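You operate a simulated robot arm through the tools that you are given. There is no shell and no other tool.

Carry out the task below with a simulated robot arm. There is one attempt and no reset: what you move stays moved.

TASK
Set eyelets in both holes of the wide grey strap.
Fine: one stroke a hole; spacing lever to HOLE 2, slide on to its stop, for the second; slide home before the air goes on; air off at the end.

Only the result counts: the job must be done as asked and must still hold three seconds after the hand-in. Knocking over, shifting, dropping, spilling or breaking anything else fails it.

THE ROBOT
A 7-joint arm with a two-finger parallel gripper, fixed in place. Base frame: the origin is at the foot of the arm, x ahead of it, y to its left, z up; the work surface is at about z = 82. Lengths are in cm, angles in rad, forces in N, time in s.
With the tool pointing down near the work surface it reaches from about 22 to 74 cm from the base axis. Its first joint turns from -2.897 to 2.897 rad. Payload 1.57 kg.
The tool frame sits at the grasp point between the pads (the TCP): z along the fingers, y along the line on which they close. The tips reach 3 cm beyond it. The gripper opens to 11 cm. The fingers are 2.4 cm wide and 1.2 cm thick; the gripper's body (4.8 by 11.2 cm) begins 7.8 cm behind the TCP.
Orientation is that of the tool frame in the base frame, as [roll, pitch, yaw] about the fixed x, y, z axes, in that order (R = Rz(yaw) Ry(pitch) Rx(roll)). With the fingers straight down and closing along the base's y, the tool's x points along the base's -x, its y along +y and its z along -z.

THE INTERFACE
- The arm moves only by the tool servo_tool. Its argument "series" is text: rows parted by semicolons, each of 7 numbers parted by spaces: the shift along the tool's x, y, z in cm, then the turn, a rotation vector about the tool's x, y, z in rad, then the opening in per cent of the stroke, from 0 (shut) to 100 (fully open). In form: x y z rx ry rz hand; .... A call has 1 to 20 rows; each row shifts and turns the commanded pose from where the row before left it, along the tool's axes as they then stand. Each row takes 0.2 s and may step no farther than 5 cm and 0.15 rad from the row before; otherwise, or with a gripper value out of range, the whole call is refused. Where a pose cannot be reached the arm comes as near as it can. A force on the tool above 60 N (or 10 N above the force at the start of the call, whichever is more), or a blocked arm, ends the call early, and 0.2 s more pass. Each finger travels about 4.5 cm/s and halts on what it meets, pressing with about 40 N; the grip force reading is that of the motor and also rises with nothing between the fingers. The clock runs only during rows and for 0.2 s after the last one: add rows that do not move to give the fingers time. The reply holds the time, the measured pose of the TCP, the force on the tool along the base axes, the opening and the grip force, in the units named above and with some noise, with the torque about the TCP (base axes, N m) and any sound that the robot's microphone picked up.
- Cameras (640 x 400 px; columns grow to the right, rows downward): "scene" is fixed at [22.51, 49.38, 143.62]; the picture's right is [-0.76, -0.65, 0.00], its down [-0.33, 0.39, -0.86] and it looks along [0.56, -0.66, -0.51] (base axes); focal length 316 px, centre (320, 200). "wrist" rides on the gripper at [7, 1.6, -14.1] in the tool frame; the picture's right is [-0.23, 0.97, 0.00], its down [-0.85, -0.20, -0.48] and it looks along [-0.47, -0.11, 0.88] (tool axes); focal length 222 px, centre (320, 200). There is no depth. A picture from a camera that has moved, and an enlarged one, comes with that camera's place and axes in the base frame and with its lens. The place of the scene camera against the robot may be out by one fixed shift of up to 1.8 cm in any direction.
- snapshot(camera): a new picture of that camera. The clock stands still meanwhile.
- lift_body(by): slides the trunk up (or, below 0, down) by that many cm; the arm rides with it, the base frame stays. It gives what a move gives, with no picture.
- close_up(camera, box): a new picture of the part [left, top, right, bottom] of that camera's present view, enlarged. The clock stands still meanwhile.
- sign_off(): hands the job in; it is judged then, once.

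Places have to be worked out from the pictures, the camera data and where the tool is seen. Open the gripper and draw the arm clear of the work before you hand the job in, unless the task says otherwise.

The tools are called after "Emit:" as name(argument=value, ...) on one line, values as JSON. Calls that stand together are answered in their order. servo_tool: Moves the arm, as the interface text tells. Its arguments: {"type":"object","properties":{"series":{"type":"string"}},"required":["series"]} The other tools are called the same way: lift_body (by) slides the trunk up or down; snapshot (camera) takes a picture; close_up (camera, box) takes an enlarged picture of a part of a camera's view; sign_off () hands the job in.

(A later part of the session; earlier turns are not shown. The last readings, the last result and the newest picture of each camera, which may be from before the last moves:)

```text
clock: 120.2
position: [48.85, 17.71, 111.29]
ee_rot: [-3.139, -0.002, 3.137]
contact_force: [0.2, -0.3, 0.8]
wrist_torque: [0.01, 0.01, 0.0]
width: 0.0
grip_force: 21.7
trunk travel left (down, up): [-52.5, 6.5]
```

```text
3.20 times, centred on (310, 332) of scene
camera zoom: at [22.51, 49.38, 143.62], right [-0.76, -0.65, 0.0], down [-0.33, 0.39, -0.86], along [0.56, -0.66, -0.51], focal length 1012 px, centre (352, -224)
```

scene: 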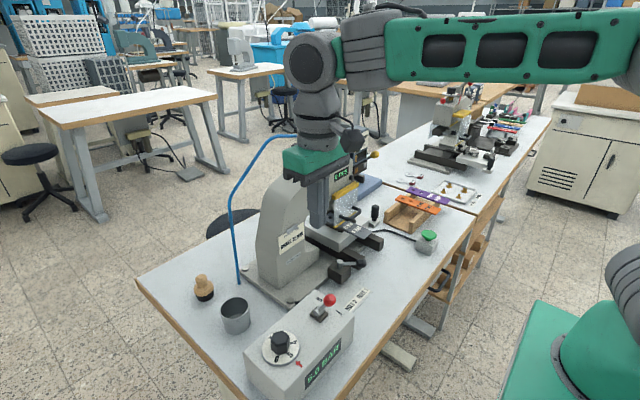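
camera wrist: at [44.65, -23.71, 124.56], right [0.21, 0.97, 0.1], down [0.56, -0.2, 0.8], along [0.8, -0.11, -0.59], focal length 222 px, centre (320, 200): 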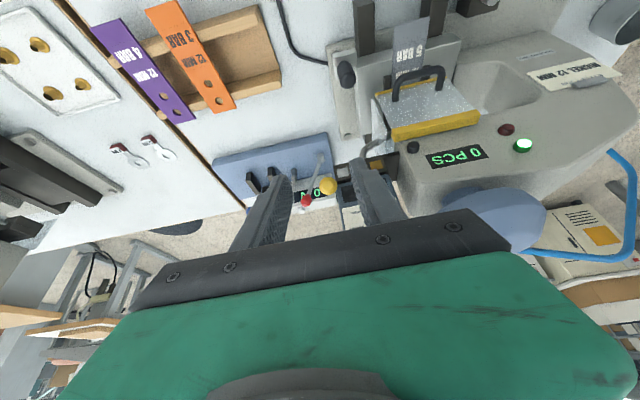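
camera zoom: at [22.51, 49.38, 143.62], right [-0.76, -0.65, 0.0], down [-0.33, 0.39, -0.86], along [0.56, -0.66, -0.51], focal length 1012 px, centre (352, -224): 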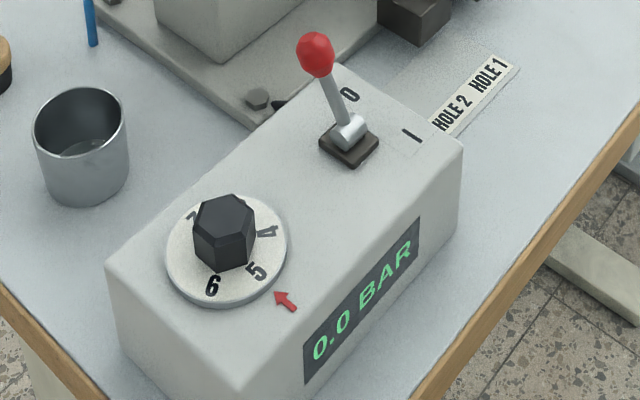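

Air is off (0.0 BAR). I return to the feeder lever and repeat the full pull with the slide home.

Emit:
servo_tool(series="2.3 -3 -1.8 0 0 0 0;0 -4.9 0 0 0 0 0;0 -4.9 0 0 0 0 0;0 -4.9 0 0 0 0 0;0 -4.9 0 0 0 0 0;0 -4.9 0 0 0 0 0;0 -4.9 0 0 0 0 0;0 -4.9 0 0 0 0 0;0 -4.9 0 0 0 0 0;0 -1 0 0 -0.15 0 0;0 0 0 0 -0.15 0 0;0 0 0 0 -0.15 0 0;0 0 0 0 0 0 0")

Emit:
servo_tool(series="-3.7 0 1.63 0 0 0 0;-3.7 0 1.63 0 0 0 0;-3.7 0 1.63 0 0 0 0;-3.7 0 1.63 0 0 0 0;0.37 0 2.37 0 0 0 0;1.19 0 1.31 0 0 0 0;1.01 0 1.4 0 0 0 0;0.47 0 1.437 0 0 0 0;0.2 0 0.6 0 0 0 0;0 0 0 0 0 0 0;0 0 0 0 0 0 0")

Emit:
close_up(camera="scene", box=[320, 120, 416, 180])

```text
clock: 123.0
position: [46.48, -25.46, 112.93]
ee_rot: [3.141, 0.452, 3.138]
contact_force: [-0.5, 0.4, 0.1]
wrist_torque: [0.02, -0.04, -0.02]
width: 0.01
grip_force: 21.6
trunk travel left (down, up): [-52.5, 6.5]
```

```text
clock: 125.4
position: [62.72, -25.61, 106.28]
ee_rot: [-3.136, 0.459, -3.141]
contact_force: [-6.9, -1.7, 30.6]
wrist_torque: [-0.04, -0.06, -0.06]
width: 0.0
grip_force: 21.6
trunk travel left (down, up): [-52.5, 6.5]
```

```text
6.67 times, centred on (368, 150) of scene
camera zoom: at [22.51, 49.38, 143.62], right [-0.76, -0.65, 0.0], down [-0.33, 0.39, -0.86], along [0.56, -0.66, -0.51], focal length 2109 px, centre (0, 533)
```

zoom: 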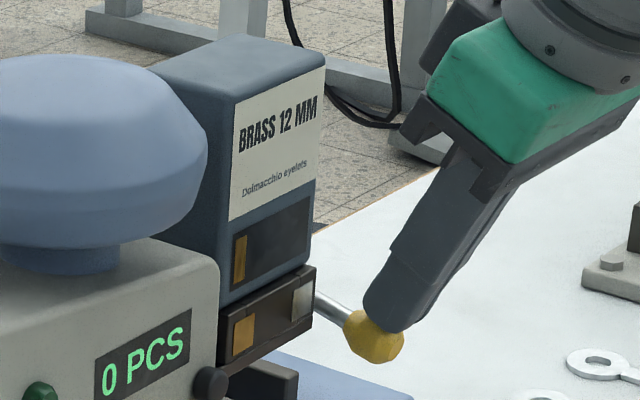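

Still nothing. Perhaps pulling frees the magazine and a nickel one is stored elsewhere; I read the labels of the boxes on the shelf under the bench.

Emit:
close_up(camera="scene", box=[425, 255, 465, 295])

Emit:
close_up(camera="scene", box=[455, 235, 500, 270])

Emit:
close_up(camera="scene", box=[470, 190, 560, 250])

Emit:
close_up(camera="scene", box=[180, 265, 260, 335])

```text
10.00 times, centred on (445, 275) of scene
camera zoom: at [22.51, 49.38, 143.62], right [-0.76, -0.65, 0.0], down [-0.33, 0.39, -0.86], along [0.56, -0.66, -0.51], focal length 3164 px, centre (-930, -550)
```

zoom: 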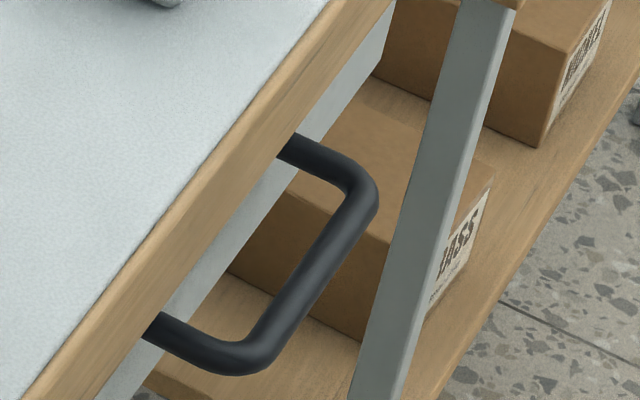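

```text
11.43 times, centred on (478, 252) of scene
camera zoom: at [22.51, 49.38, 143.62], right [-0.76, -0.65, 0.0], down [-0.33, 0.39, -0.86], along [0.56, -0.66, -0.51], focal length 3616 px, centre (-1480, -400)
```

zoom: 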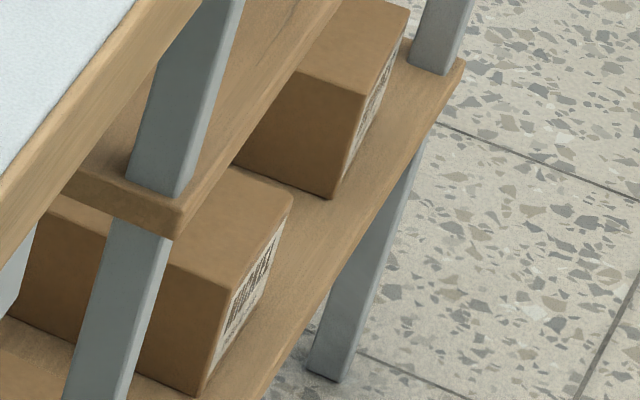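

```text
6.67 times, centred on (515, 220) of scene
camera zoom: at [22.51, 49.38, 143.62], right [-0.76, -0.65, 0.0], down [-0.33, 0.39, -0.86], along [0.56, -0.66, -0.51], focal length 2109 px, centre (-980, 67)
```

zoom: 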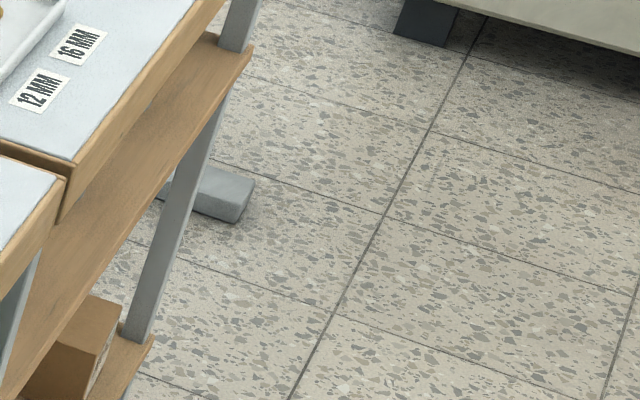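

```text
5.71 times, centred on (220, 300) of scene
camera zoom: at [22.51, 49.38, 143.62], right [-0.76, -0.65, 0.0], down [-0.33, 0.39, -0.86], along [0.56, -0.66, -0.51], focal length 1808 px, centre (891, -371)
```

zoom: 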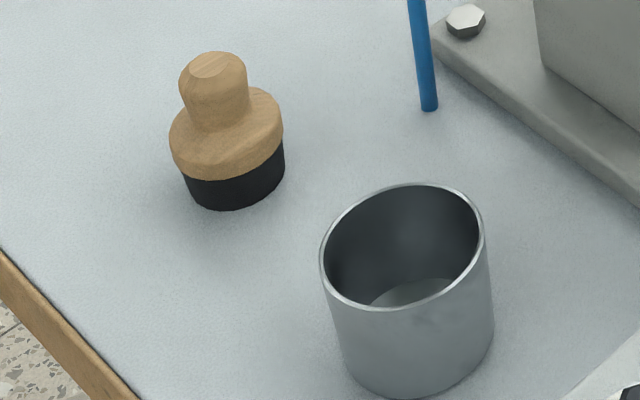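

New find: there are cartons on the low shelf, one labelled "…ASS" (BRASS) with the same label style as the magazine, and a drawer handle at the bench front. I release the lever and go to look at these from the robot's side.

Emit:
servo_tool(series="-1.07 0 -3.37 0 0 0 0;-1.07 0 -3.37 0 0 0 0;3.6 0 -1.74 0 0 0 0;3.6 0 -1.74 0 0 0 0;4 0 -2 0 0.1 0 0;4 0 -2 0 0.12 0 0;4 0 0 0 0.12 0 0;4 0 0 0 0.11 0 0;3.5 0 0 0 0 0 0;0 0 0 0 0 0 0")

Emit:
snapshot(camera="wrist")

```text
clock: 127.6
position: [33.64, -25.66, 112.13]
ee_rot: [3.141, -0.001, 3.137]
contact_force: [0.5, -0.7, 0.2]
wrist_torque: [-0.01, 0.02, -0.03]
width: 0.0
grip_force: 21.3
trunk travel left (down, up): [-52.5, 6.5]
```

```text
taken
camera wrist: at [26.74, -23.75, 126.24], right [0.23, 0.97, 0.0], down [0.85, -0.2, 0.48], along [0.47, -0.11, -0.88], focal length 222 px, centre (320, 200)
```

wrist: 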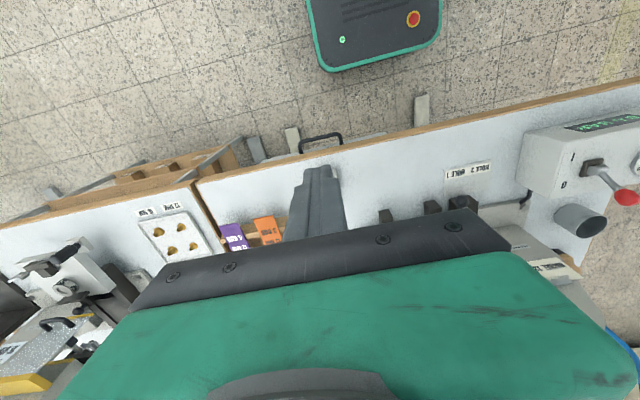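

I zoom in on the handle/drawer front and on the rack of cartons.

Emit:
close_up(camera="wrist", box=[230, 90, 450, 190])

Emit:
close_up(camera="wrist", box=[40, 120, 260, 220])

```text
2.91 times, centred on (340, 140) of wrist
camera zoom: at [26.74, -23.75, 126.24], right [0.23, 0.97, 0.0], down [0.85, -0.2, 0.48], along [0.47, -0.11, -0.88], focal length 646 px, centre (262, 374)
```

zoom: 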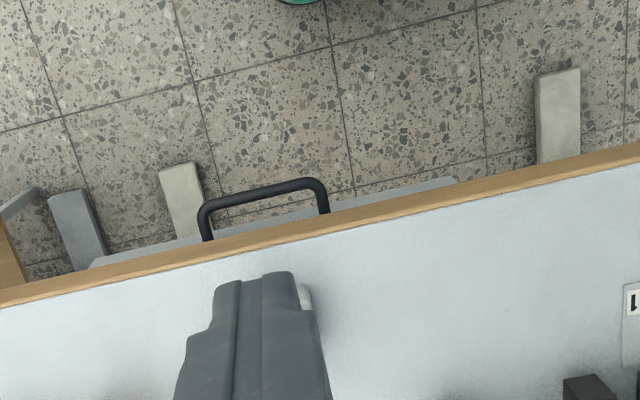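

```text
2.91 times, centred on (150, 170) of wrist
camera zoom: at [26.74, -23.75, 126.24], right [0.23, 0.97, 0.0], down [0.85, -0.2, 0.48], along [0.47, -0.11, -0.88], focal length 646 px, centre (814, 287)
```

zoom: 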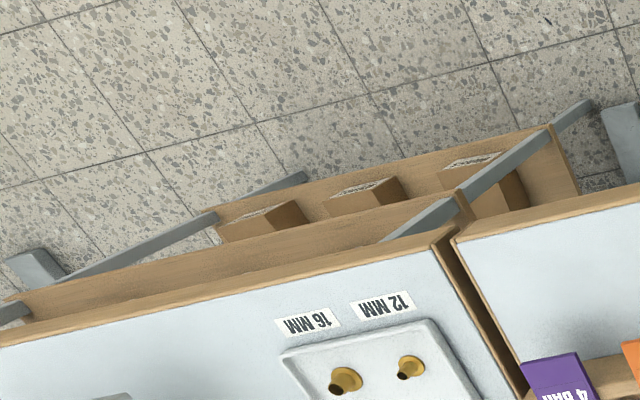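

The cartons are far out of reach (y≈-79, z≈33) and the magazine itself is hardly graspable, so the change-over must be at the feeder. One control is still unexplored: the black knob on the press face beside the feeder bracket. Air is off, so it is safe to examine; I go in front of it for a close look.

Emit:
servo_tool(series="-4 1 0 0 0 0 100;-4 3 0 0 0 0 100;-4 2.5 0 0 0 0 100;0 2.5 0 0 -0.12 0 100;0 2.4 0 0 -0.12 0 100;0 0 0 0 -0.13 0 100;0 0 0 0 -0.13 0 100;-2 0 0 0 -0.13 0 100;0 0 0 0 0 0 100")

Emit:
snapshot(camera="wrist")

```text
clock: 129.6
position: [47.42, -14.01, 112.94]
ee_rot: [-3.139, 0.633, 3.141]
contact_force: [-0.7, -0.1, 0.1]
wrist_torque: [0.0, -0.04, 0.01]
width: 11.0
grip_force: 0.1
trunk travel left (down, up): [-52.5, 6.5]
```

```text
taken
camera wrist: at [33.41, -12.3, 120.19], right [0.19, 0.97, 0.13], down [0.41, -0.2, 0.89], along [0.89, -0.11, -0.43], focal length 222 px, centre (320, 200)
```

wrist: 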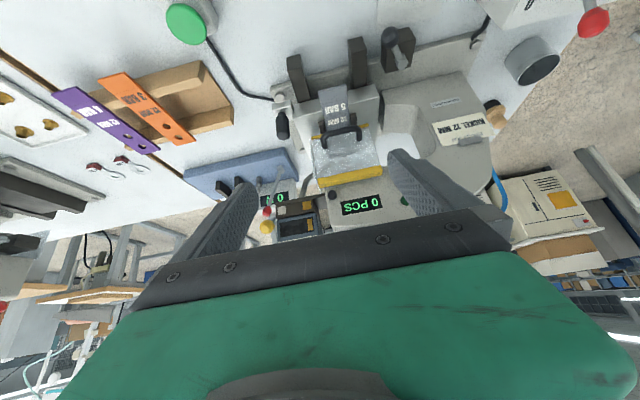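

Zooming in on knob, display, lamps and feeder from straight ahead.

Emit:
close_up(camera="wrist", box=[270, 170, 400, 240])

Emit:
close_up(camera="wrist", box=[315, 180, 350, 204])

Emit:
close_up(camera="wrist", box=[300, 110, 400, 190])

```text
4.92 times, centred on (335, 205) of wrist
camera zoom: at [33.41, -12.3, 120.19], right [0.19, 0.97, 0.13], down [0.41, -0.2, 0.89], along [0.89, -0.11, -0.43], focal length 1094 px, centre (246, 175)
```

zoom: 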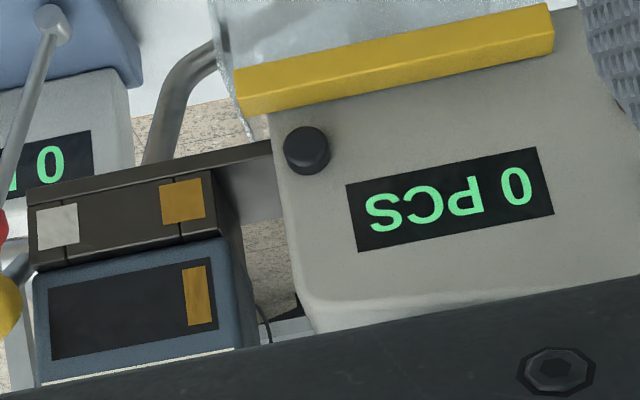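

```text
16.00 times, centred on (332, 192) of wrist
camera zoom: at [33.41, -12.3, 120.19], right [0.19, 0.97, 0.13], down [0.41, -0.2, 0.89], along [0.89, -0.11, -0.43], focal length 3554 px, centre (120, 328)
```

zoom: 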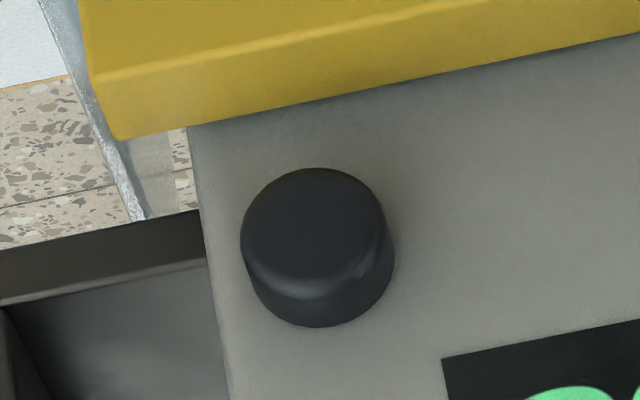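

```text
5.00 times, centred on (350, 150) of wrist
camera zoom: at [33.41, -12.3, 120.19], right [0.19, 0.97, 0.13], down [0.41, -0.2, 0.89], along [0.89, -0.11, -0.43], focal length 1111 px, centre (170, 450)
```

zoom: 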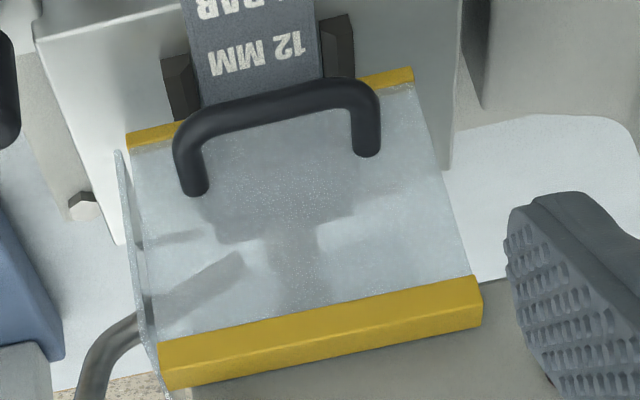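

It is a plain round button beside the counter. With air off I press it lightly with the closed tips and watch counter and feeder.

Emit:
servo_tool(series="0 0 0 0 0.111 0 0;0 0 0 0 0.111 0 0;0 0 0 0 0.111 0 0;0 0 0 0 0 0 0;0 0 0 0 0 0 0;0 0 0 0 0 0 0;-3.7 -0.05 3.2 0 0 0 0;-3.7 -0.05 3.2 0 0 0 0;-3.4 0 3.0 0 0 0 0;0 0 0 0 0 0 0")

Emit:
close_up(camera="wrist", box=[270, 110, 430, 210])

Emit:
close_up(camera="scene", box=[310, 130, 406, 190])

```text
clock: 131.8
position: [60.23, -14.28, 107.16]
ee_rot: [3.141, 0.298, 3.138]
contact_force: [-0.5, 0.8, -0.6]
wrist_torque: [0.01, 0.02, 0.01]
width: 0.0
grip_force: 21.5
trunk travel left (down, up): [-52.5, 6.5]
```

```text
4.00 times, centred on (350, 160) of wrist
camera zoom: at [49.55, -12.41, 118.59], right [0.22, 0.97, 0.07], down [0.68, -0.2, 0.71], along [0.7, -0.11, -0.7], focal length 888 px, centre (200, 360)
```

zoom: 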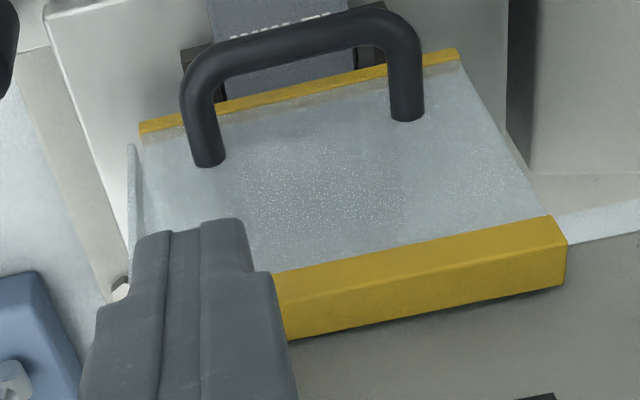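

```text
6.67 times, centred on (358, 160) of scene
camera zoom: at [22.51, 49.38, 143.62], right [-0.76, -0.65, 0.0], down [-0.33, 0.39, -0.86], along [0.56, -0.66, -0.51], focal length 2109 px, centre (67, 467)
```

zoom: 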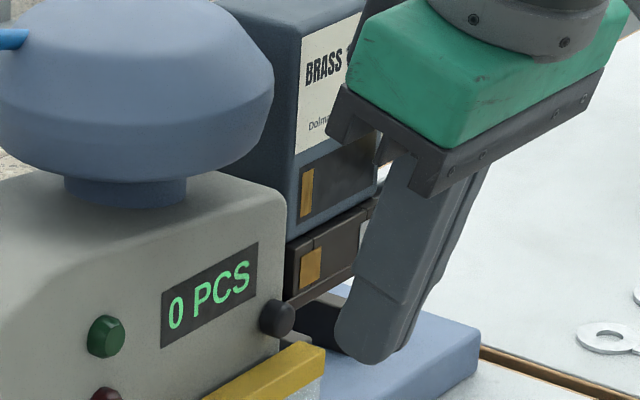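

Lined up just above the guard bar. I advance onto the button in small steps.

Emit:
servo_tool(series="-0.85 0.1 0.2 0 0 0 0;-0.85 0 0.2 0 0 0 0;-0.8 0 0.2 0 0 0 0;-0.29 0 0.09 0 0 0 0;-0.29 0 0.09 0 0 0 0;0 0 0 0 0 0 0")

Emit:
close_up(camera="scene", box=[310, 130, 406, 190])

```text
clock: 133.2
position: [63.38, -14.07, 107.18]
ee_rot: [-3.14, 0.297, 3.138]
contact_force: [-1.9, -0.4, -0.6]
wrist_torque: [-0.01, 0.04, 0.0]
width: 0.0
grip_force: 21.5
trunk travel left (down, up): [-52.5, 6.5]
heard: click
```

```text
6.67 times, centred on (358, 160) of scene
camera zoom: at [22.51, 49.38, 143.62], right [-0.76, -0.65, 0.0], down [-0.33, 0.39, -0.86], along [0.56, -0.66, -0.51], focal length 2109 px, centre (67, 467)
```

zoom: 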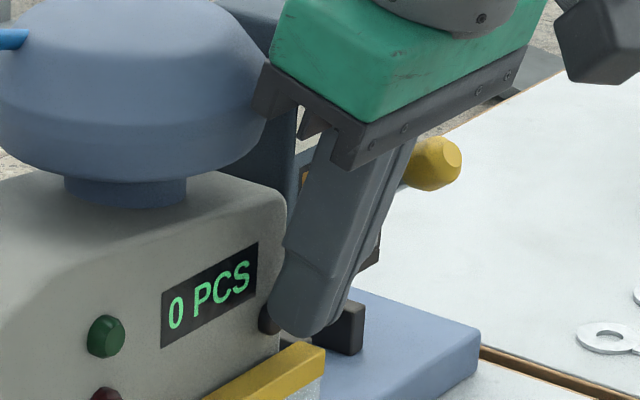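

A click was heard: the button works. I back off and look at the feeder, counter and lamps.

Emit:
servo_tool(series="2 0 -0.6 0 0 0 0;4 0 -2 0 0 0 0;3 -3 -1 0 -0.1 0 0;3 -3 0 0 -0.1 0 0;0 0 0 0 0 0 0")

Emit:
close_up(camera="scene", box=[320, 120, 416, 180])

Emit:
snapshot(camera="wrist")

```text
clock: 134.4
position: [51.14, -20.18, 107.03]
ee_rot: [-3.139, 0.499, 3.139]
contact_force: [0.3, 0.4, -0.1]
wrist_torque: [-0.01, 0.0, -0.02]
width: 0.0
grip_force: 21.6
trunk travel left (down, up): [-52.5, 6.5]
```

```text
6.67 times, centred on (368, 150) of scene
camera zoom: at [22.51, 49.38, 143.62], right [-0.76, -0.65, 0.0], down [-0.33, 0.39, -0.86], along [0.56, -0.66, -0.51], focal length 2109 px, centre (0, 533)
```

zoom: 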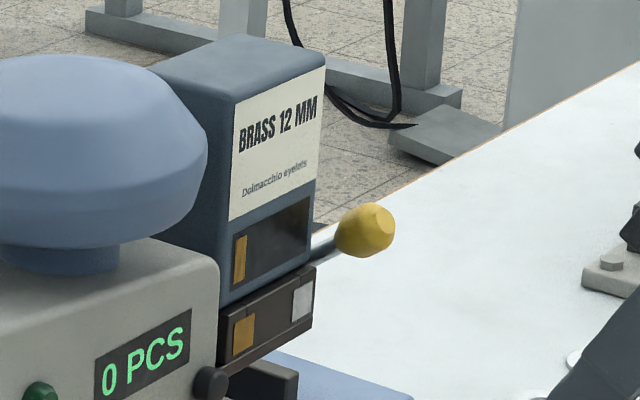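

```text
taken
camera wrist: at [38.33, -18.32, 116.1], right [0.2, 0.97, 0.11], down [0.52, -0.2, 0.83], along [0.83, -0.11, -0.55], focal length 222 px, centre (320, 200)
```

wrist: 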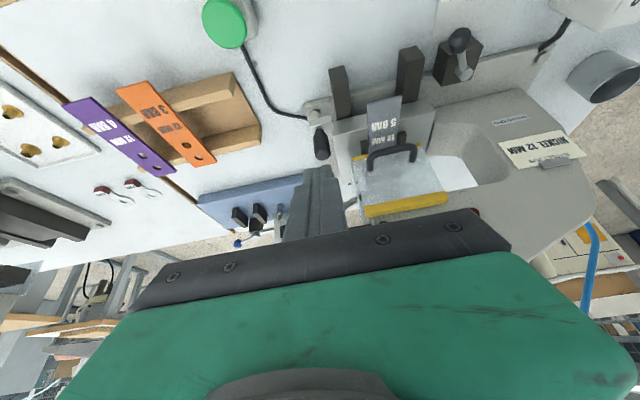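

Only a click, no visible change; perhaps it releases the feeder. I pull the lever once more now, right after the button.

Emit:
servo_tool(series="-4.45 -1.77 -0.4 0 0 0 0;-4.45 -1.77 -0.4 0 0 0 0;-4.4 -1.77 -0.1 0 0.049 0 0;0.37 0 2.37 0 0 0 0;1.19 0 1.31 0 0 0 0;1.01 0 1.4 0 0 0 0;0.47 0 1.437 0 0 0 0;0.2 0 0.6 0 0 0 0;0 0 0 0 0 0 0;0 0 0 0 0 0 0")

Emit:
close_up(camera="scene", box=[320, 120, 416, 180])

```text
clock: 136.6
position: [62.48, -25.45, 106.36]
ee_rot: [-3.138, 0.452, -3.141]
contact_force: [-1.1, 2.0, 11.9]
wrist_torque: [0.03, -0.14, -0.01]
width: 0.0
grip_force: 21.3
trunk travel left (down, up): [-52.5, 6.5]
```

```text
6.67 times, centred on (368, 150) of scene
camera zoom: at [22.51, 49.38, 143.62], right [-0.76, -0.65, 0.0], down [-0.33, 0.39, -0.86], along [0.56, -0.66, -0.51], focal length 2109 px, centre (0, 533)
```

zoom: 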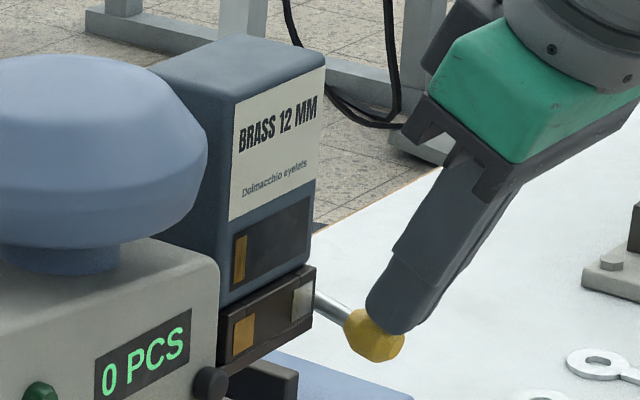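

At the stop again. I press a touch further, then let go and see whether it stays or anything changes.

Emit:
servo_tool(series="0.1 0 0.4 0 0 0 0;0 0 0 0 0 0 0;0 0 0 0 0 0 0;-1.07 0 -3.37 0 0 0 0;-1.07 0 -3.37 0 0 0 0;3.6 0 -1.74 0 0 0 0;3.6 0 -1.74 0 0 0 0;0 0 0 0 0 0 0")

Emit:
close_up(camera="scene", box=[320, 120, 416, 180])

Emit:
close_up(camera="wrist", box=[290, 100, 450, 210])

```text
clock: 138.4
position: [53.51, -25.4, 112.82]
ee_rot: [3.141, 0.449, 3.14]
contact_force: [-0.6, 0.5, 0.1]
wrist_torque: [-0.02, 0.0, -0.01]
width: 0.02
grip_force: 21.1
trunk travel left (down, up): [-52.5, 6.5]
```

```text
6.67 times, centred on (368, 150) of scene
camera zoom: at [22.51, 49.38, 143.62], right [-0.76, -0.65, 0.0], down [-0.33, 0.39, -0.86], along [0.56, -0.66, -0.51], focal length 2109 px, centre (0, 533)
```

zoom: 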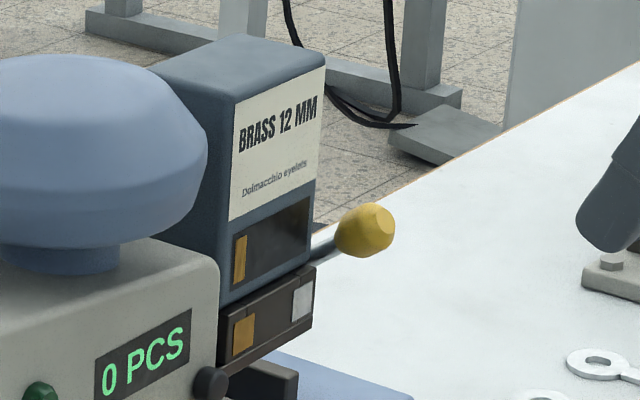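

```text
3.64 times, centred on (370, 155) of wrist
camera zoom: at [41.09, -23.68, 122.47], right [0.21, 0.97, 0.1], down [0.56, -0.2, 0.8], along [0.8, -0.11, -0.59], focal length 808 px, centre (138, 364)
```

zoom: 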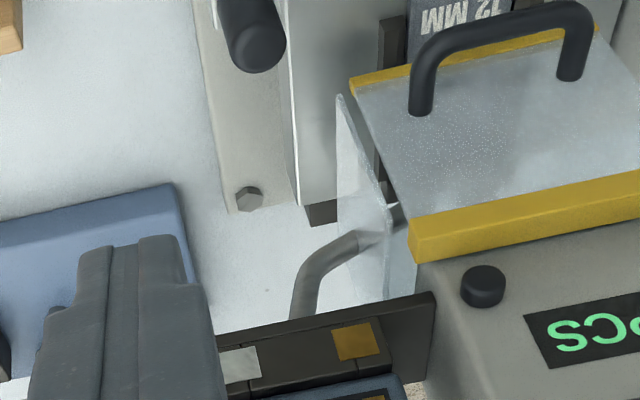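

No. Everything on the feeder stays the same. I now check the bench drawer (handle near 38.5, -26.4, 75), which might hold the nickel magazine. First a closer look from above the bench edge.

Emit:
servo_tool(series="4 0 0 0 0.15 0 0;4 0 0 0 0.15 0 0;4 0 0 0 0.15 0 0;4.5 0 0 0 0 0 0;4 0 2 0 0 0 0;0 0 4.5 0 0 0 0;0 0 4.5 0 0 0 0;0 0 4.5 0 0 0 0;0 0 0 0 0 0 0")

Emit:
snapshot(camera="wrist")

```text
clock: 140.4
position: [33.85, -25.31, 93.88]
ee_rot: [-3.14, -0.001, 3.14]
contact_force: [-0.9, -0.5, -0.4]
wrist_torque: [0.02, 0.0, -0.04]
width: 0.0
grip_force: 21.4
trunk travel left (down, up): [-52.5, 6.5]
```

```text
taken
camera wrist: at [26.91, -23.63, 107.93], right [0.23, 0.97, 0.0], down [0.86, -0.2, 0.48], along [0.46, -0.11, -0.88], focal length 222 px, centre (320, 200)
```

wrist: 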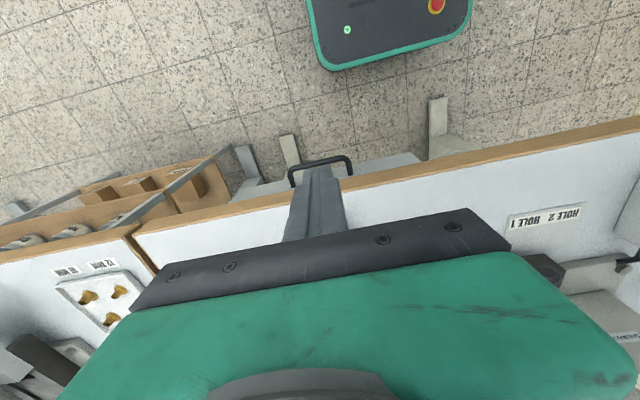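

Zoom on the handle and on the shelf items at the left.

Emit:
close_up(camera="wrist", box=[260, 120, 460, 220])

Emit:
close_up(camera="wrist", box=[0, 150, 200, 275])

```text
3.20 times, centred on (360, 170) of wrist
camera zoom: at [26.91, -23.63, 107.93], right [0.23, 0.97, 0.0], down [0.86, -0.2, 0.48], along [0.46, -0.11, -0.88], focal length 711 px, centre (192, 296)
```

zoom: 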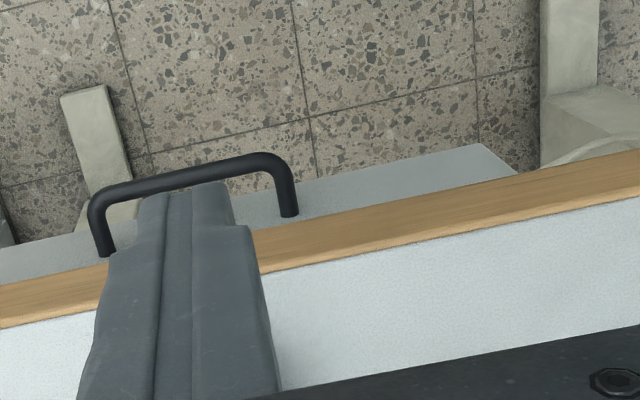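

```text
3.20 times, centred on (100, 212) of wrist
camera zoom: at [26.91, -23.63, 107.93], right [0.23, 0.97, 0.0], down [0.86, -0.2, 0.48], along [0.46, -0.11, -0.88], focal length 711 px, centre (1024, 160)
```

zoom: 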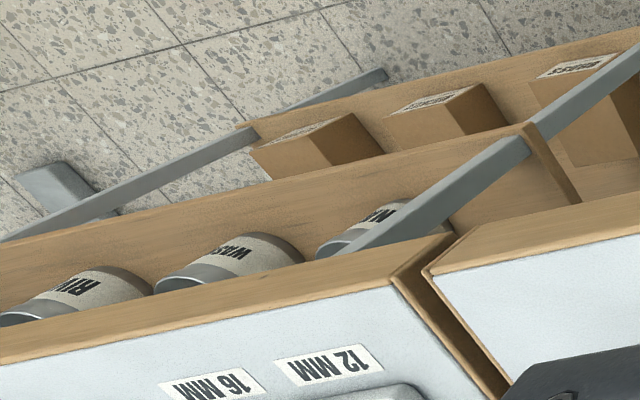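

The cans and cartons are stock far away. Thinking again: the button clicked like a valve, with air off nothing could move; with air on it may drive the feeder's change-over. I close the question of the drawer for now, and go to put the air on again (slide is home), then press the button and watch.

Emit:
servo_tool(series="0 0 -4.6 0 0 0 0;0 0 -4.6 0 0 0 0;0 0 -4.6 0 0 0 0;0 4.8 0 0 0 0 0;0 4.8 0 0 0 0 0;0 4.8 0 0 0 0 0;0 4.8 0 0 0 0 0;0 4.8 0 0 0 0 0;0 4.8 0 0 0 0 0;0 4.8 0 0 0 0 0;0 4.8 0 0 0 0 0;0 4.6 0 0 0 0 0;-4.5 0 0 0 0 0 0;-4.5 0 0 0 0 0 0;-4.5 0 0 0 0 0 0;-4.5 0 0 0 0 0 0;-4.4 0 0 0 0 0 0;0 0 4.7 0 0 0 0;0 0 4.7 0 0 0 0;0 0 0 0 0 0 0")

Emit:
close_up(camera="scene", box=[240, 240, 380, 328])

```text
clock: 144.6
position: [56.2, 17.49, 97.94]
ee_rot: [-3.14, -0.002, 3.14]
contact_force: [0.8, -0.4, -0.3]
wrist_torque: [0.02, 0.01, 0.01]
width: 0.0
grip_force: 21.5
trunk travel left (down, up): [-52.5, 6.5]
```

```text
4.55 times, centred on (310, 284) of scene
camera zoom: at [22.51, 49.38, 143.62], right [-0.76, -0.65, 0.0], down [-0.33, 0.39, -0.86], along [0.56, -0.66, -0.51], focal length 1438 px, centre (366, -182)
```

zoom: 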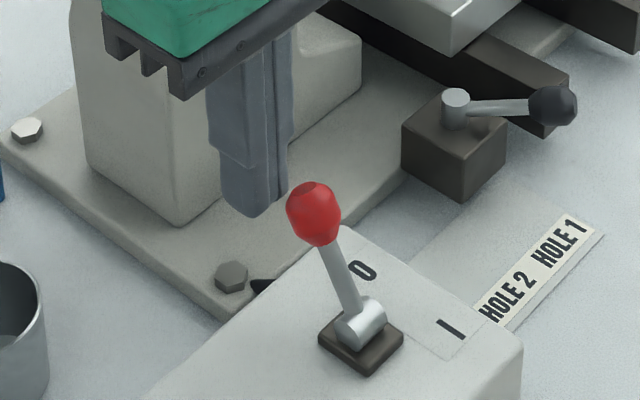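

In place behind the ball again; drawing it to I, then rising.

Emit:
servo_tool(series="0.7 0 0 0 0 0 0;0.7 0 0 0 0 0 0;0.7 0 0 0 0 0 0;0.7 0 0 0 0 0 0;0.7 0 0 0 0 0 0;0.7 0 0 0 0 0 0;0.7 0 0 0 0 0 0;0.7 0 0 0 0 0 0;0 0 0 0 0 0 0;-1 0 0 0 0 0 0;0 0 -4 0 0 0 0;0 0 -4.5 0 0 0 0;0 0 -4.5 0 0 0 0;0 0 0 0 0 0 0")

Emit:
close_up(camera="scene", box=[240, 270, 380, 395])

```text
clock: 147.6
position: [51.77, 17.44, 111.27]
ee_rot: [-3.141, -0.002, 3.14]
contact_force: [0.2, 0.1, 0.6]
wrist_torque: [-0.03, 0.03, -0.03]
width: 0.0
grip_force: 21.3
trunk travel left (down, up): [-52.5, 6.5]
```

```text
3.20 times, centred on (310, 332) of scene
camera zoom: at [22.51, 49.38, 143.62], right [-0.76, -0.65, 0.0], down [-0.33, 0.39, -0.86], along [0.56, -0.66, -0.51], focal length 1012 px, centre (352, -224)
```

zoom: 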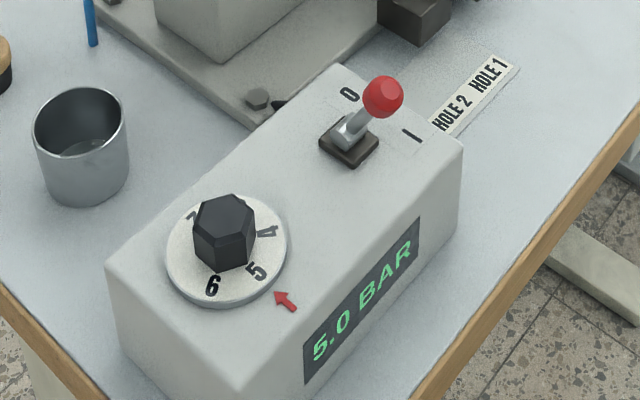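

Air on at 5.0 BAR. I go to the button in front of the press with the tool pitched 0.3.

Emit:
servo_tool(series="3 -3.5 -1 0 0 0 0;2 -4.5 0 0 0 0 0;0 -4.7 0 0 0 0 0;0 -4.7 0 0 0 0 0;0 -4.7 0 0 0 0 0;0 -4.7 0 0 0 0 0;0 -4.7 0 0 0 0 0;0 0 0 0 -0.1 0 0;0 0 0 0 -0.1 0 0;0 0 0 0 -0.1 0 0;-3.6 0 3 0 0 0 0;-3.6 0 3 0 0 0 0;-3.4 0 2.9 0 0 0 0;0 0 0 0 0 0 0")

Emit:
close_up(camera="scene", box=[310, 130, 406, 190])

```text
clock: 150.6
position: [59.38, -13.98, 107.11]
ee_rot: [-3.14, 0.299, 3.138]
contact_force: [0.1, 0.4, -0.3]
wrist_torque: [0.02, -0.03, 0.0]
width: 0.01
grip_force: 21.7
trunk travel left (down, up): [-52.5, 6.5]
```

```text
6.67 times, centred on (358, 160) of scene
camera zoom: at [22.51, 49.38, 143.62], right [-0.76, -0.65, 0.0], down [-0.33, 0.39, -0.86], along [0.56, -0.66, -0.51], focal length 2109 px, centre (67, 467)
```

zoom: 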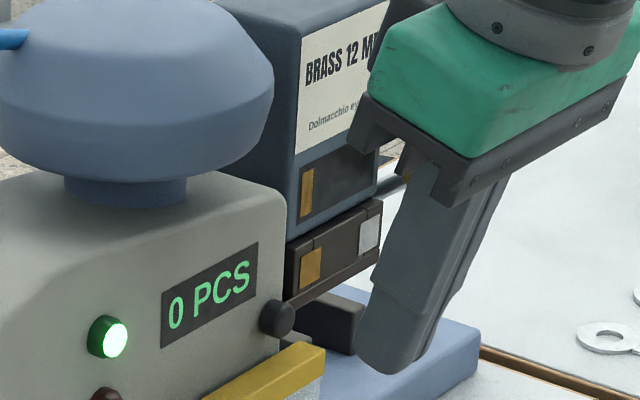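

Aligned; advancing to press the button with air on.

Emit:
servo_tool(series="-0.95 -0.05 0.27 0 0 0 0;-0.95 -0.05 0.27 0 0 0 0;-0.95 0 0.27 0 0 0 0;-0.5 0 0.15 0 0 0 0;-0.4 0 0.12 0 0 0 0;0 0 0 0 0 0 0")

Emit:
close_up(camera="scene", box=[310, 130, 406, 190])

```text
clock: 152.0
position: [63.18, -13.97, 106.89]
ee_rot: [-3.14, 0.297, 3.138]
contact_force: [-1.5, -0.6, -0.3]
wrist_torque: [-0.03, 0.01, -0.02]
width: 0.0
grip_force: 21.2
trunk travel left (down, up): [-52.5, 6.5]
```

```text
6.67 times, centred on (358, 160) of scene
camera zoom: at [22.51, 49.38, 143.62], right [-0.76, -0.65, 0.0], down [-0.33, 0.39, -0.86], along [0.56, -0.66, -0.51], focal length 2109 px, centre (67, 467)
```

zoom: 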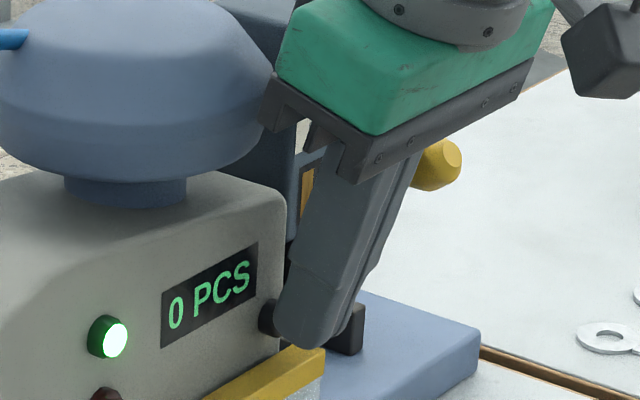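

Touching the button, no click yet. A little farther.

Emit:
servo_tool(series="-0.25 0 0.07 0 0 0 0;-0.15 0 0.05 0 0 0 0;0 0 0 0 0 0 0")

Emit:
close_up(camera="scene", box=[310, 130, 406, 190])

```text
clock: 152.8
position: [63.52, -14.11, 106.95]
ee_rot: [3.141, 0.3, 3.138]
contact_force: [-6.6, -0.8, -1.0]
wrist_torque: [-0.04, 0.17, -0.02]
width: 0.0
grip_force: 20.9
trunk travel left (down, up): [-52.5, 6.5]
heard: click
```

```text
6.67 times, centred on (358, 160) of scene
camera zoom: at [22.51, 49.38, 143.62], right [-0.76, -0.65, 0.0], down [-0.33, 0.39, -0.86], along [0.56, -0.66, -0.51], focal length 2109 px, centre (67, 467)
```

zoom: 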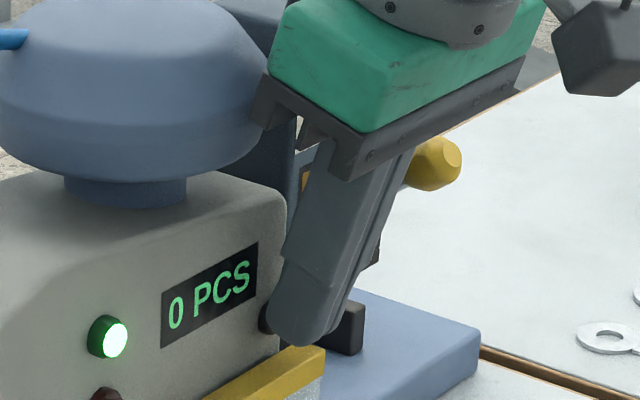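

Clicked with air on. I back away and look at the feeder.

Emit:
servo_tool(series="2 0 -0.6 0 0 0 0;4 0 -2 0 0 0 0;3 -3 -2 0 -0.1 0 0;3 -3 -2 0 -0.1 0 0;0 0 0 0 0 0 0")

Emit:
close_up(camera="scene", box=[320, 120, 416, 180])

Emit:
close_up(camera="scene", box=[302, 180, 398, 240])

```text
clock: 154.0
position: [50.19, -20.09, 109.26]
ee_rot: [-3.142, 0.501, 3.141]
contact_force: [0.4, -1.0, -0.5]
wrist_torque: [0.0, 0.01, 0.01]
width: 0.02
grip_force: 21.6
trunk travel left (down, up): [-52.5, 6.5]
```

```text
6.67 times, centred on (368, 150) of scene
camera zoom: at [22.51, 49.38, 143.62], right [-0.76, -0.65, 0.0], down [-0.33, 0.39, -0.86], along [0.56, -0.66, -0.51], focal length 2109 px, centre (0, 533)
```

zoom: 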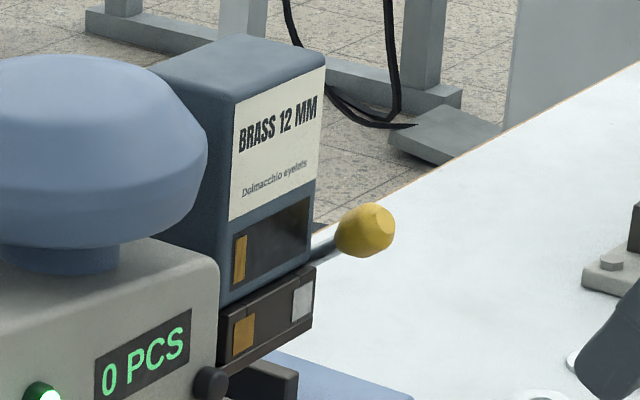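

```text
6.67 times, centred on (350, 210) of scene
camera zoom: at [22.51, 49.38, 143.62], right [-0.76, -0.65, 0.0], down [-0.33, 0.39, -0.86], along [0.56, -0.66, -0.51], focal length 2109 px, centre (120, 133)
```

zoom: 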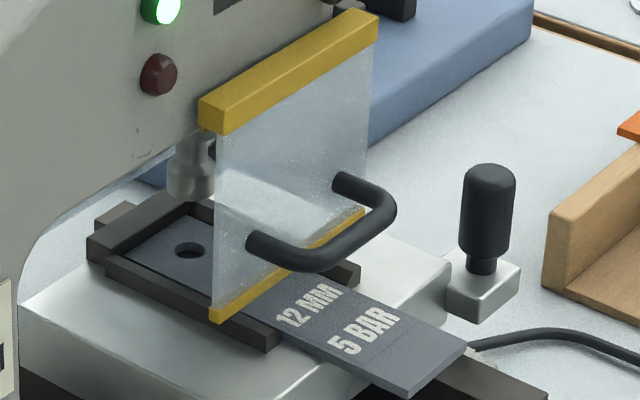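

No change: it only resets the counter. The lever then must act on something I cannot see, or a nickel supply exists in the drawer. I test the drawer handle gently. First upright, back to the bench edge, and turn the gripper 90°.

Emit:
servo_tool(series="3 0 -1 0 0.125 0 0;4 0 0 0 0.125 0 0;4 -1.5 0 0 0.125 0 55;4 -2 0 0 0.126 0 55;0 -2 0 0 0 0.14 55;0 -0.6 0 0 0 0.14 55;0 0 0 0 0 0.14 55;0 0 0 0 0 0.14 55;0 0 0 0 0 0.14 55;0 0 0 0 0 0.14 55;0 0 0 0 0 0.14 55;0 0 0 0 0 0.14 55;0 0 0 0 0 0.15 55;0 0 0 0 0 0.15 55;0 0 0 0 0 0.15 55;0 0 0 0 0 0 55")

Emit:
snapshot(camera="wrist")

```text
clock: 157.4
position: [35.25, -26.04, 105.95]
ee_rot: [-3.141, 0.002, 1.568]
contact_force: [-0.9, 0.0, 0.0]
wrist_torque: [0.03, 0.0, 0.04]
width: 6.06
grip_force: 0.1
trunk travel left (down, up): [-52.5, 6.5]
```

```text
taken
camera wrist: at [37.03, -18.97, 119.93], right [0.97, -0.23, 0.0], down [-0.2, -0.85, 0.48], along [-0.11, -0.47, -0.88], focal length 222 px, centre (320, 200)
```

wrist: 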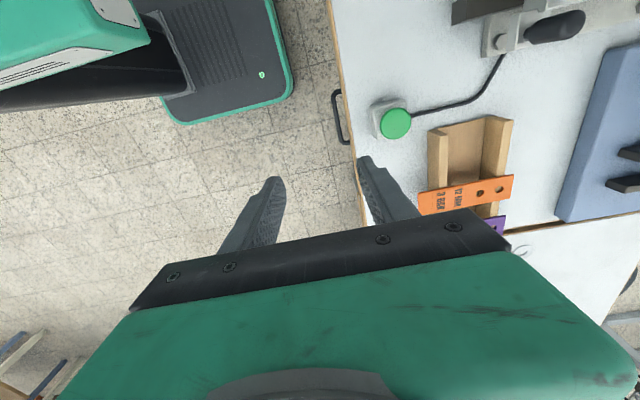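

The handle shows at the bench edge. I zoom in for the bar's exact place.

Emit:
close_up(camera="wrist", box=[310, 80, 374, 150])

```text
5.71 times, centred on (342, 115) of wrist
camera zoom: at [37.03, -18.97, 119.93], right [0.97, -0.23, 0.0], down [-0.2, -0.85, 0.48], along [-0.11, -0.47, -0.88], focal length 1269 px, centre (194, 686)
```

zoom: 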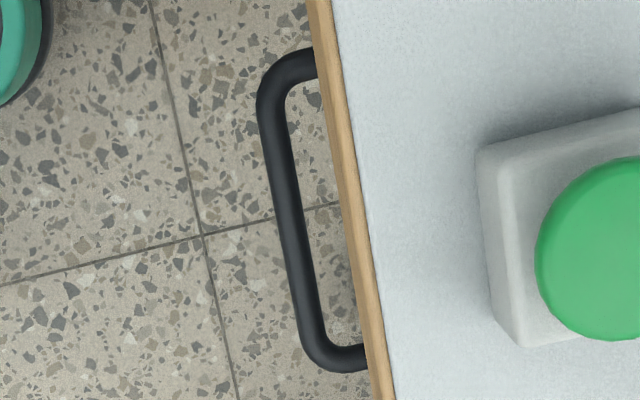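

The gap between bar and bench lip is about 1 cm from straight above; tilting the gripper 0.2 rad lets one finger slip in behind the bar. I move in along that slant.

Emit:
servo_tool(series="0 0 0 -0.1 0 0 55;0 0 0 -0.1 0 0 55;-0.07 -1.22 3.54 0 0 0 55;-0.07 -1.22 3.54 0 0 0 55;-0.07 -1.22 3.54 0 0 0 55;-0.07 -1.22 3.54 0 0 0 55;0 0 4 0 0 0 55;0 0 3 0 0 0 55;0 0 0 0 0 0 55")

Emit:
snapshot(camera="wrist")

Emit:
close_up(camera="scene", box=[380, 210, 500, 310])

```text
clock: 159.4
position: [34.83, -26.27, 84.12]
ee_rot: [2.944, 0.001, 1.569]
contact_force: [0.6, 1.0, 0.4]
wrist_torque: [0.01, 0.01, -0.03]
width: 6.03
grip_force: 0.1
trunk travel left (down, up): [-52.5, 6.5]
```

```text
taken
camera wrist: at [33.57, -19.32, 98.25], right [0.95, -0.23, 0.19], down [-0.29, -0.85, 0.43], along [0.07, -0.47, -0.88], focal length 222 px, centre (320, 200)
```

wrist: 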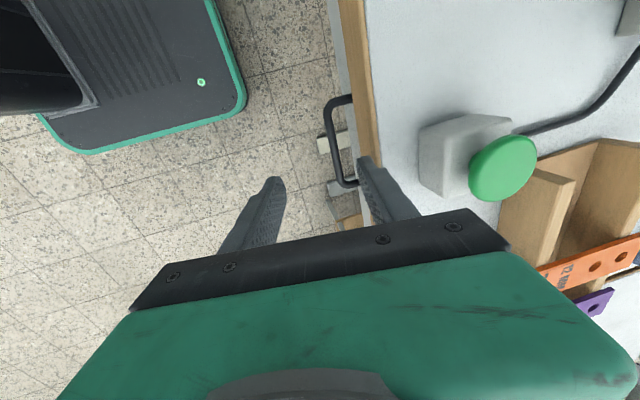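

```text
4.00 times, centred on (440, 260) of scene
camera zoom: at [22.51, 49.38, 143.62], right [-0.76, -0.65, 0.0], down [-0.33, 0.39, -0.86], along [0.56, -0.66, -0.51], focal length 1266 px, centre (-160, -40)
```

zoom: 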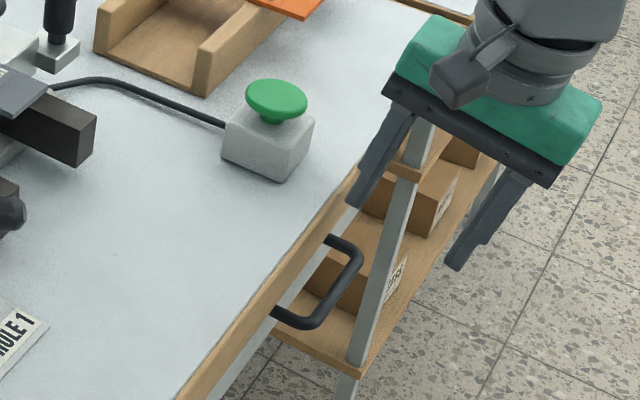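

The slant is right: the tip will pass between lip and bar. I go in slowly, watching forces.

Emit:
servo_tool(series="0.6 -0.15 1.5 0 0 0 55;0 0 1.5 0 0 0 55;0 0 1.5 0 0 0 55;0 0 1.5 0 0 0 55;0 0 1.2 0 0 0 55;0 0 0 0 0 0 55")

Emit:
close_up(camera="wrist", box=[280, 90, 440, 220])

Emit:
close_up(camera="scene", box=[400, 220, 500, 310])

```text
clock: 160.8
position: [36.02, -25.61, 76.99]
ee_rot: [2.945, 0.001, 1.569]
contact_force: [-0.2, 0.7, 0.8]
wrist_torque: [-0.02, -0.02, -0.01]
width: 6.0
grip_force: 0.0
trunk travel left (down, up): [-52.5, 6.5]
```

```text
3.08 times, centred on (360, 155) of wrist
camera zoom: at [34.86, -18.69, 91.13], right [0.95, -0.23, 0.19], down [-0.29, -0.85, 0.43], along [0.06, -0.47, -0.88], focal length 684 px, centre (197, 338)
```

zoom: 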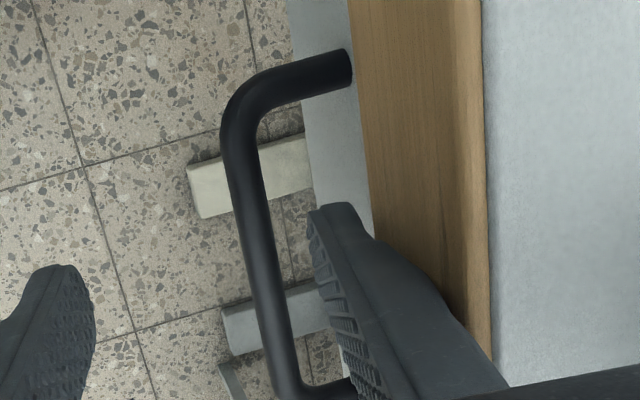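

```text
4.44 times, centred on (450, 265) of scene
camera zoom: at [22.51, 49.38, 143.62], right [-0.76, -0.65, 0.0], down [-0.33, 0.39, -0.86], along [0.56, -0.66, -0.51], focal length 1406 px, centre (-258, -89)
```

zoom: 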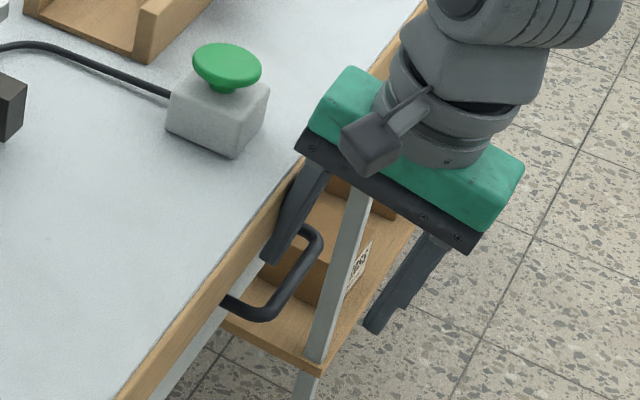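

One finger is behind the bar. I pull gently toward the robot.

Emit:
servo_tool(series="0 -0.4 0 0 0 0 55;0 -0.4 0 0 0 0 55;0 -0.4 0 0 0 0 55;0 -0.4 0 0 0 0 55;0 0 0 0 0 0 55")

Emit:
close_up(camera="wrist", box=[280, 90, 440, 220])

```text
clock: 162.0
position: [34.43, -25.78, 76.86]
ee_rot: [2.944, 0.002, 1.568]
contact_force: [-0.7, 0.3, -0.4]
wrist_torque: [-0.02, 0.02, -0.02]
width: 6.06
grip_force: 0.0
trunk travel left (down, up): [-52.5, 6.5]
```

```text
3.08 times, centred on (360, 155) of wrist
camera zoom: at [33.24, -18.7, 90.94], right [0.95, -0.23, 0.19], down [-0.29, -0.85, 0.43], along [0.07, -0.47, -0.88], focal length 684 px, centre (197, 338)
```

zoom: 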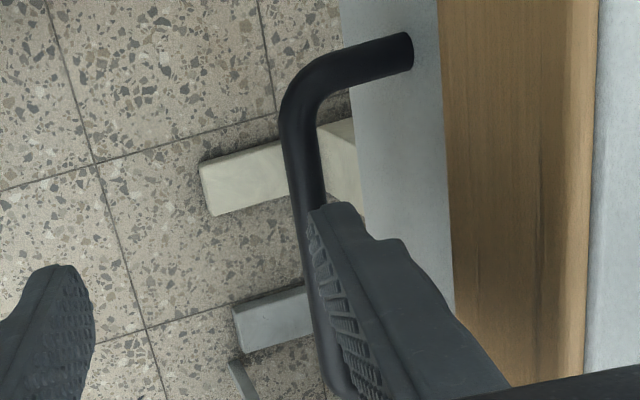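

The finger is just reaching the bar. I pull another 2 cm.

Emit:
servo_tool(series="0 -0.4 0 0 0 0 55;0 -0.4 0 0 0 0 55;0 -0.4 0 0 0 0 55;0 -0.4 0 0 0 0 55;0 0 0 0 0 0 55")

Emit:
close_up(camera="wrist", box=[280, 90, 440, 220])

```text
clock: 163.2
position: [32.89, -25.78, 76.39]
ee_rot: [2.944, 0.001, 1.57]
contact_force: [-0.5, -0.3, 0.0]
wrist_torque: [0.02, -0.01, 0.0]
width: 6.06
grip_force: 0.0
trunk travel left (down, up): [-52.5, 6.5]
```

```text
3.08 times, centred on (360, 155) of wrist
camera zoom: at [31.71, -18.75, 90.52], right [0.95, -0.23, 0.19], down [-0.29, -0.85, 0.43], along [0.07, -0.47, -0.88], focal length 684 px, centre (197, 338)
```

zoom: 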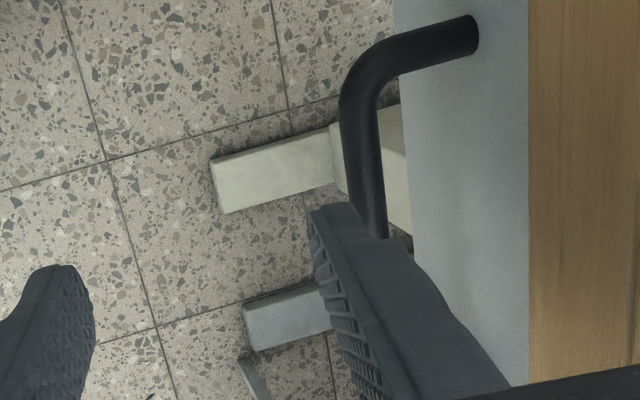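

The finger rode over the bar, so the bar lies lower (z≈73.5). I go back behind it, dip 2 cm deeper and pull again.

Emit:
servo_tool(series="0 1 0 0 0 0 55;0 1 0 0 0 0 55;0 1 0 0 0 0 55;0 0 1.2 0 0 0 55;0 0 1.2 0 0 0 55;0 0 0 0 0 0 55")

Emit:
servo_tool(series="0 -0.4 0 0 0 0 55;0 -0.4 0 0 0 0 55;0 -0.4 0 0 0 0 55;0 -0.4 0 0 0 0 55;0 -0.4 0 0 0 0 55;0 0 0 0 0 0 55")

Emit:
close_up(camera="wrist", box=[280, 90, 440, 220])

```text
clock: 164.6
position: [36.31, -25.87, 74.64]
ee_rot: [2.944, 0.002, 1.569]
contact_force: [-0.1, -0.9, -0.3]
wrist_torque: [0.0, 0.02, 0.01]
width: 6.05
grip_force: 0.1
trunk travel left (down, up): [-52.5, 6.5]
```

```text
clock: 166.0
position: [34.22, -25.71, 74.28]
ee_rot: [2.944, 0.001, 1.569]
contact_force: [0.3, 0.2, 0.3]
wrist_torque: [-0.01, -0.02, 0.03]
width: 6.04
grip_force: 0.2
trunk travel left (down, up): [-52.5, 6.5]
```

```text
3.08 times, centred on (360, 155) of wrist
camera zoom: at [33.15, -18.61, 88.35], right [0.95, -0.23, 0.19], down [-0.29, -0.85, 0.43], along [0.06, -0.47, -0.88], focal length 684 px, centre (197, 338)
```

zoom: 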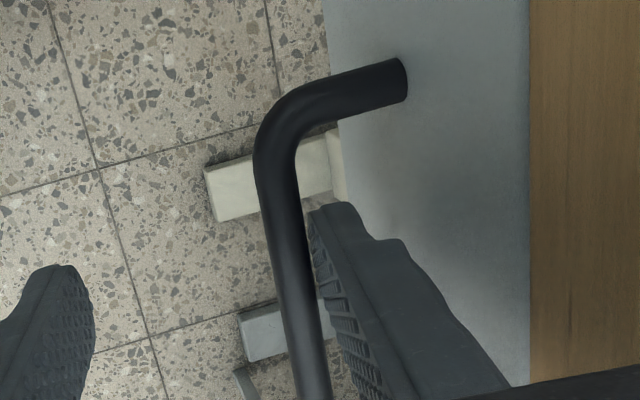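

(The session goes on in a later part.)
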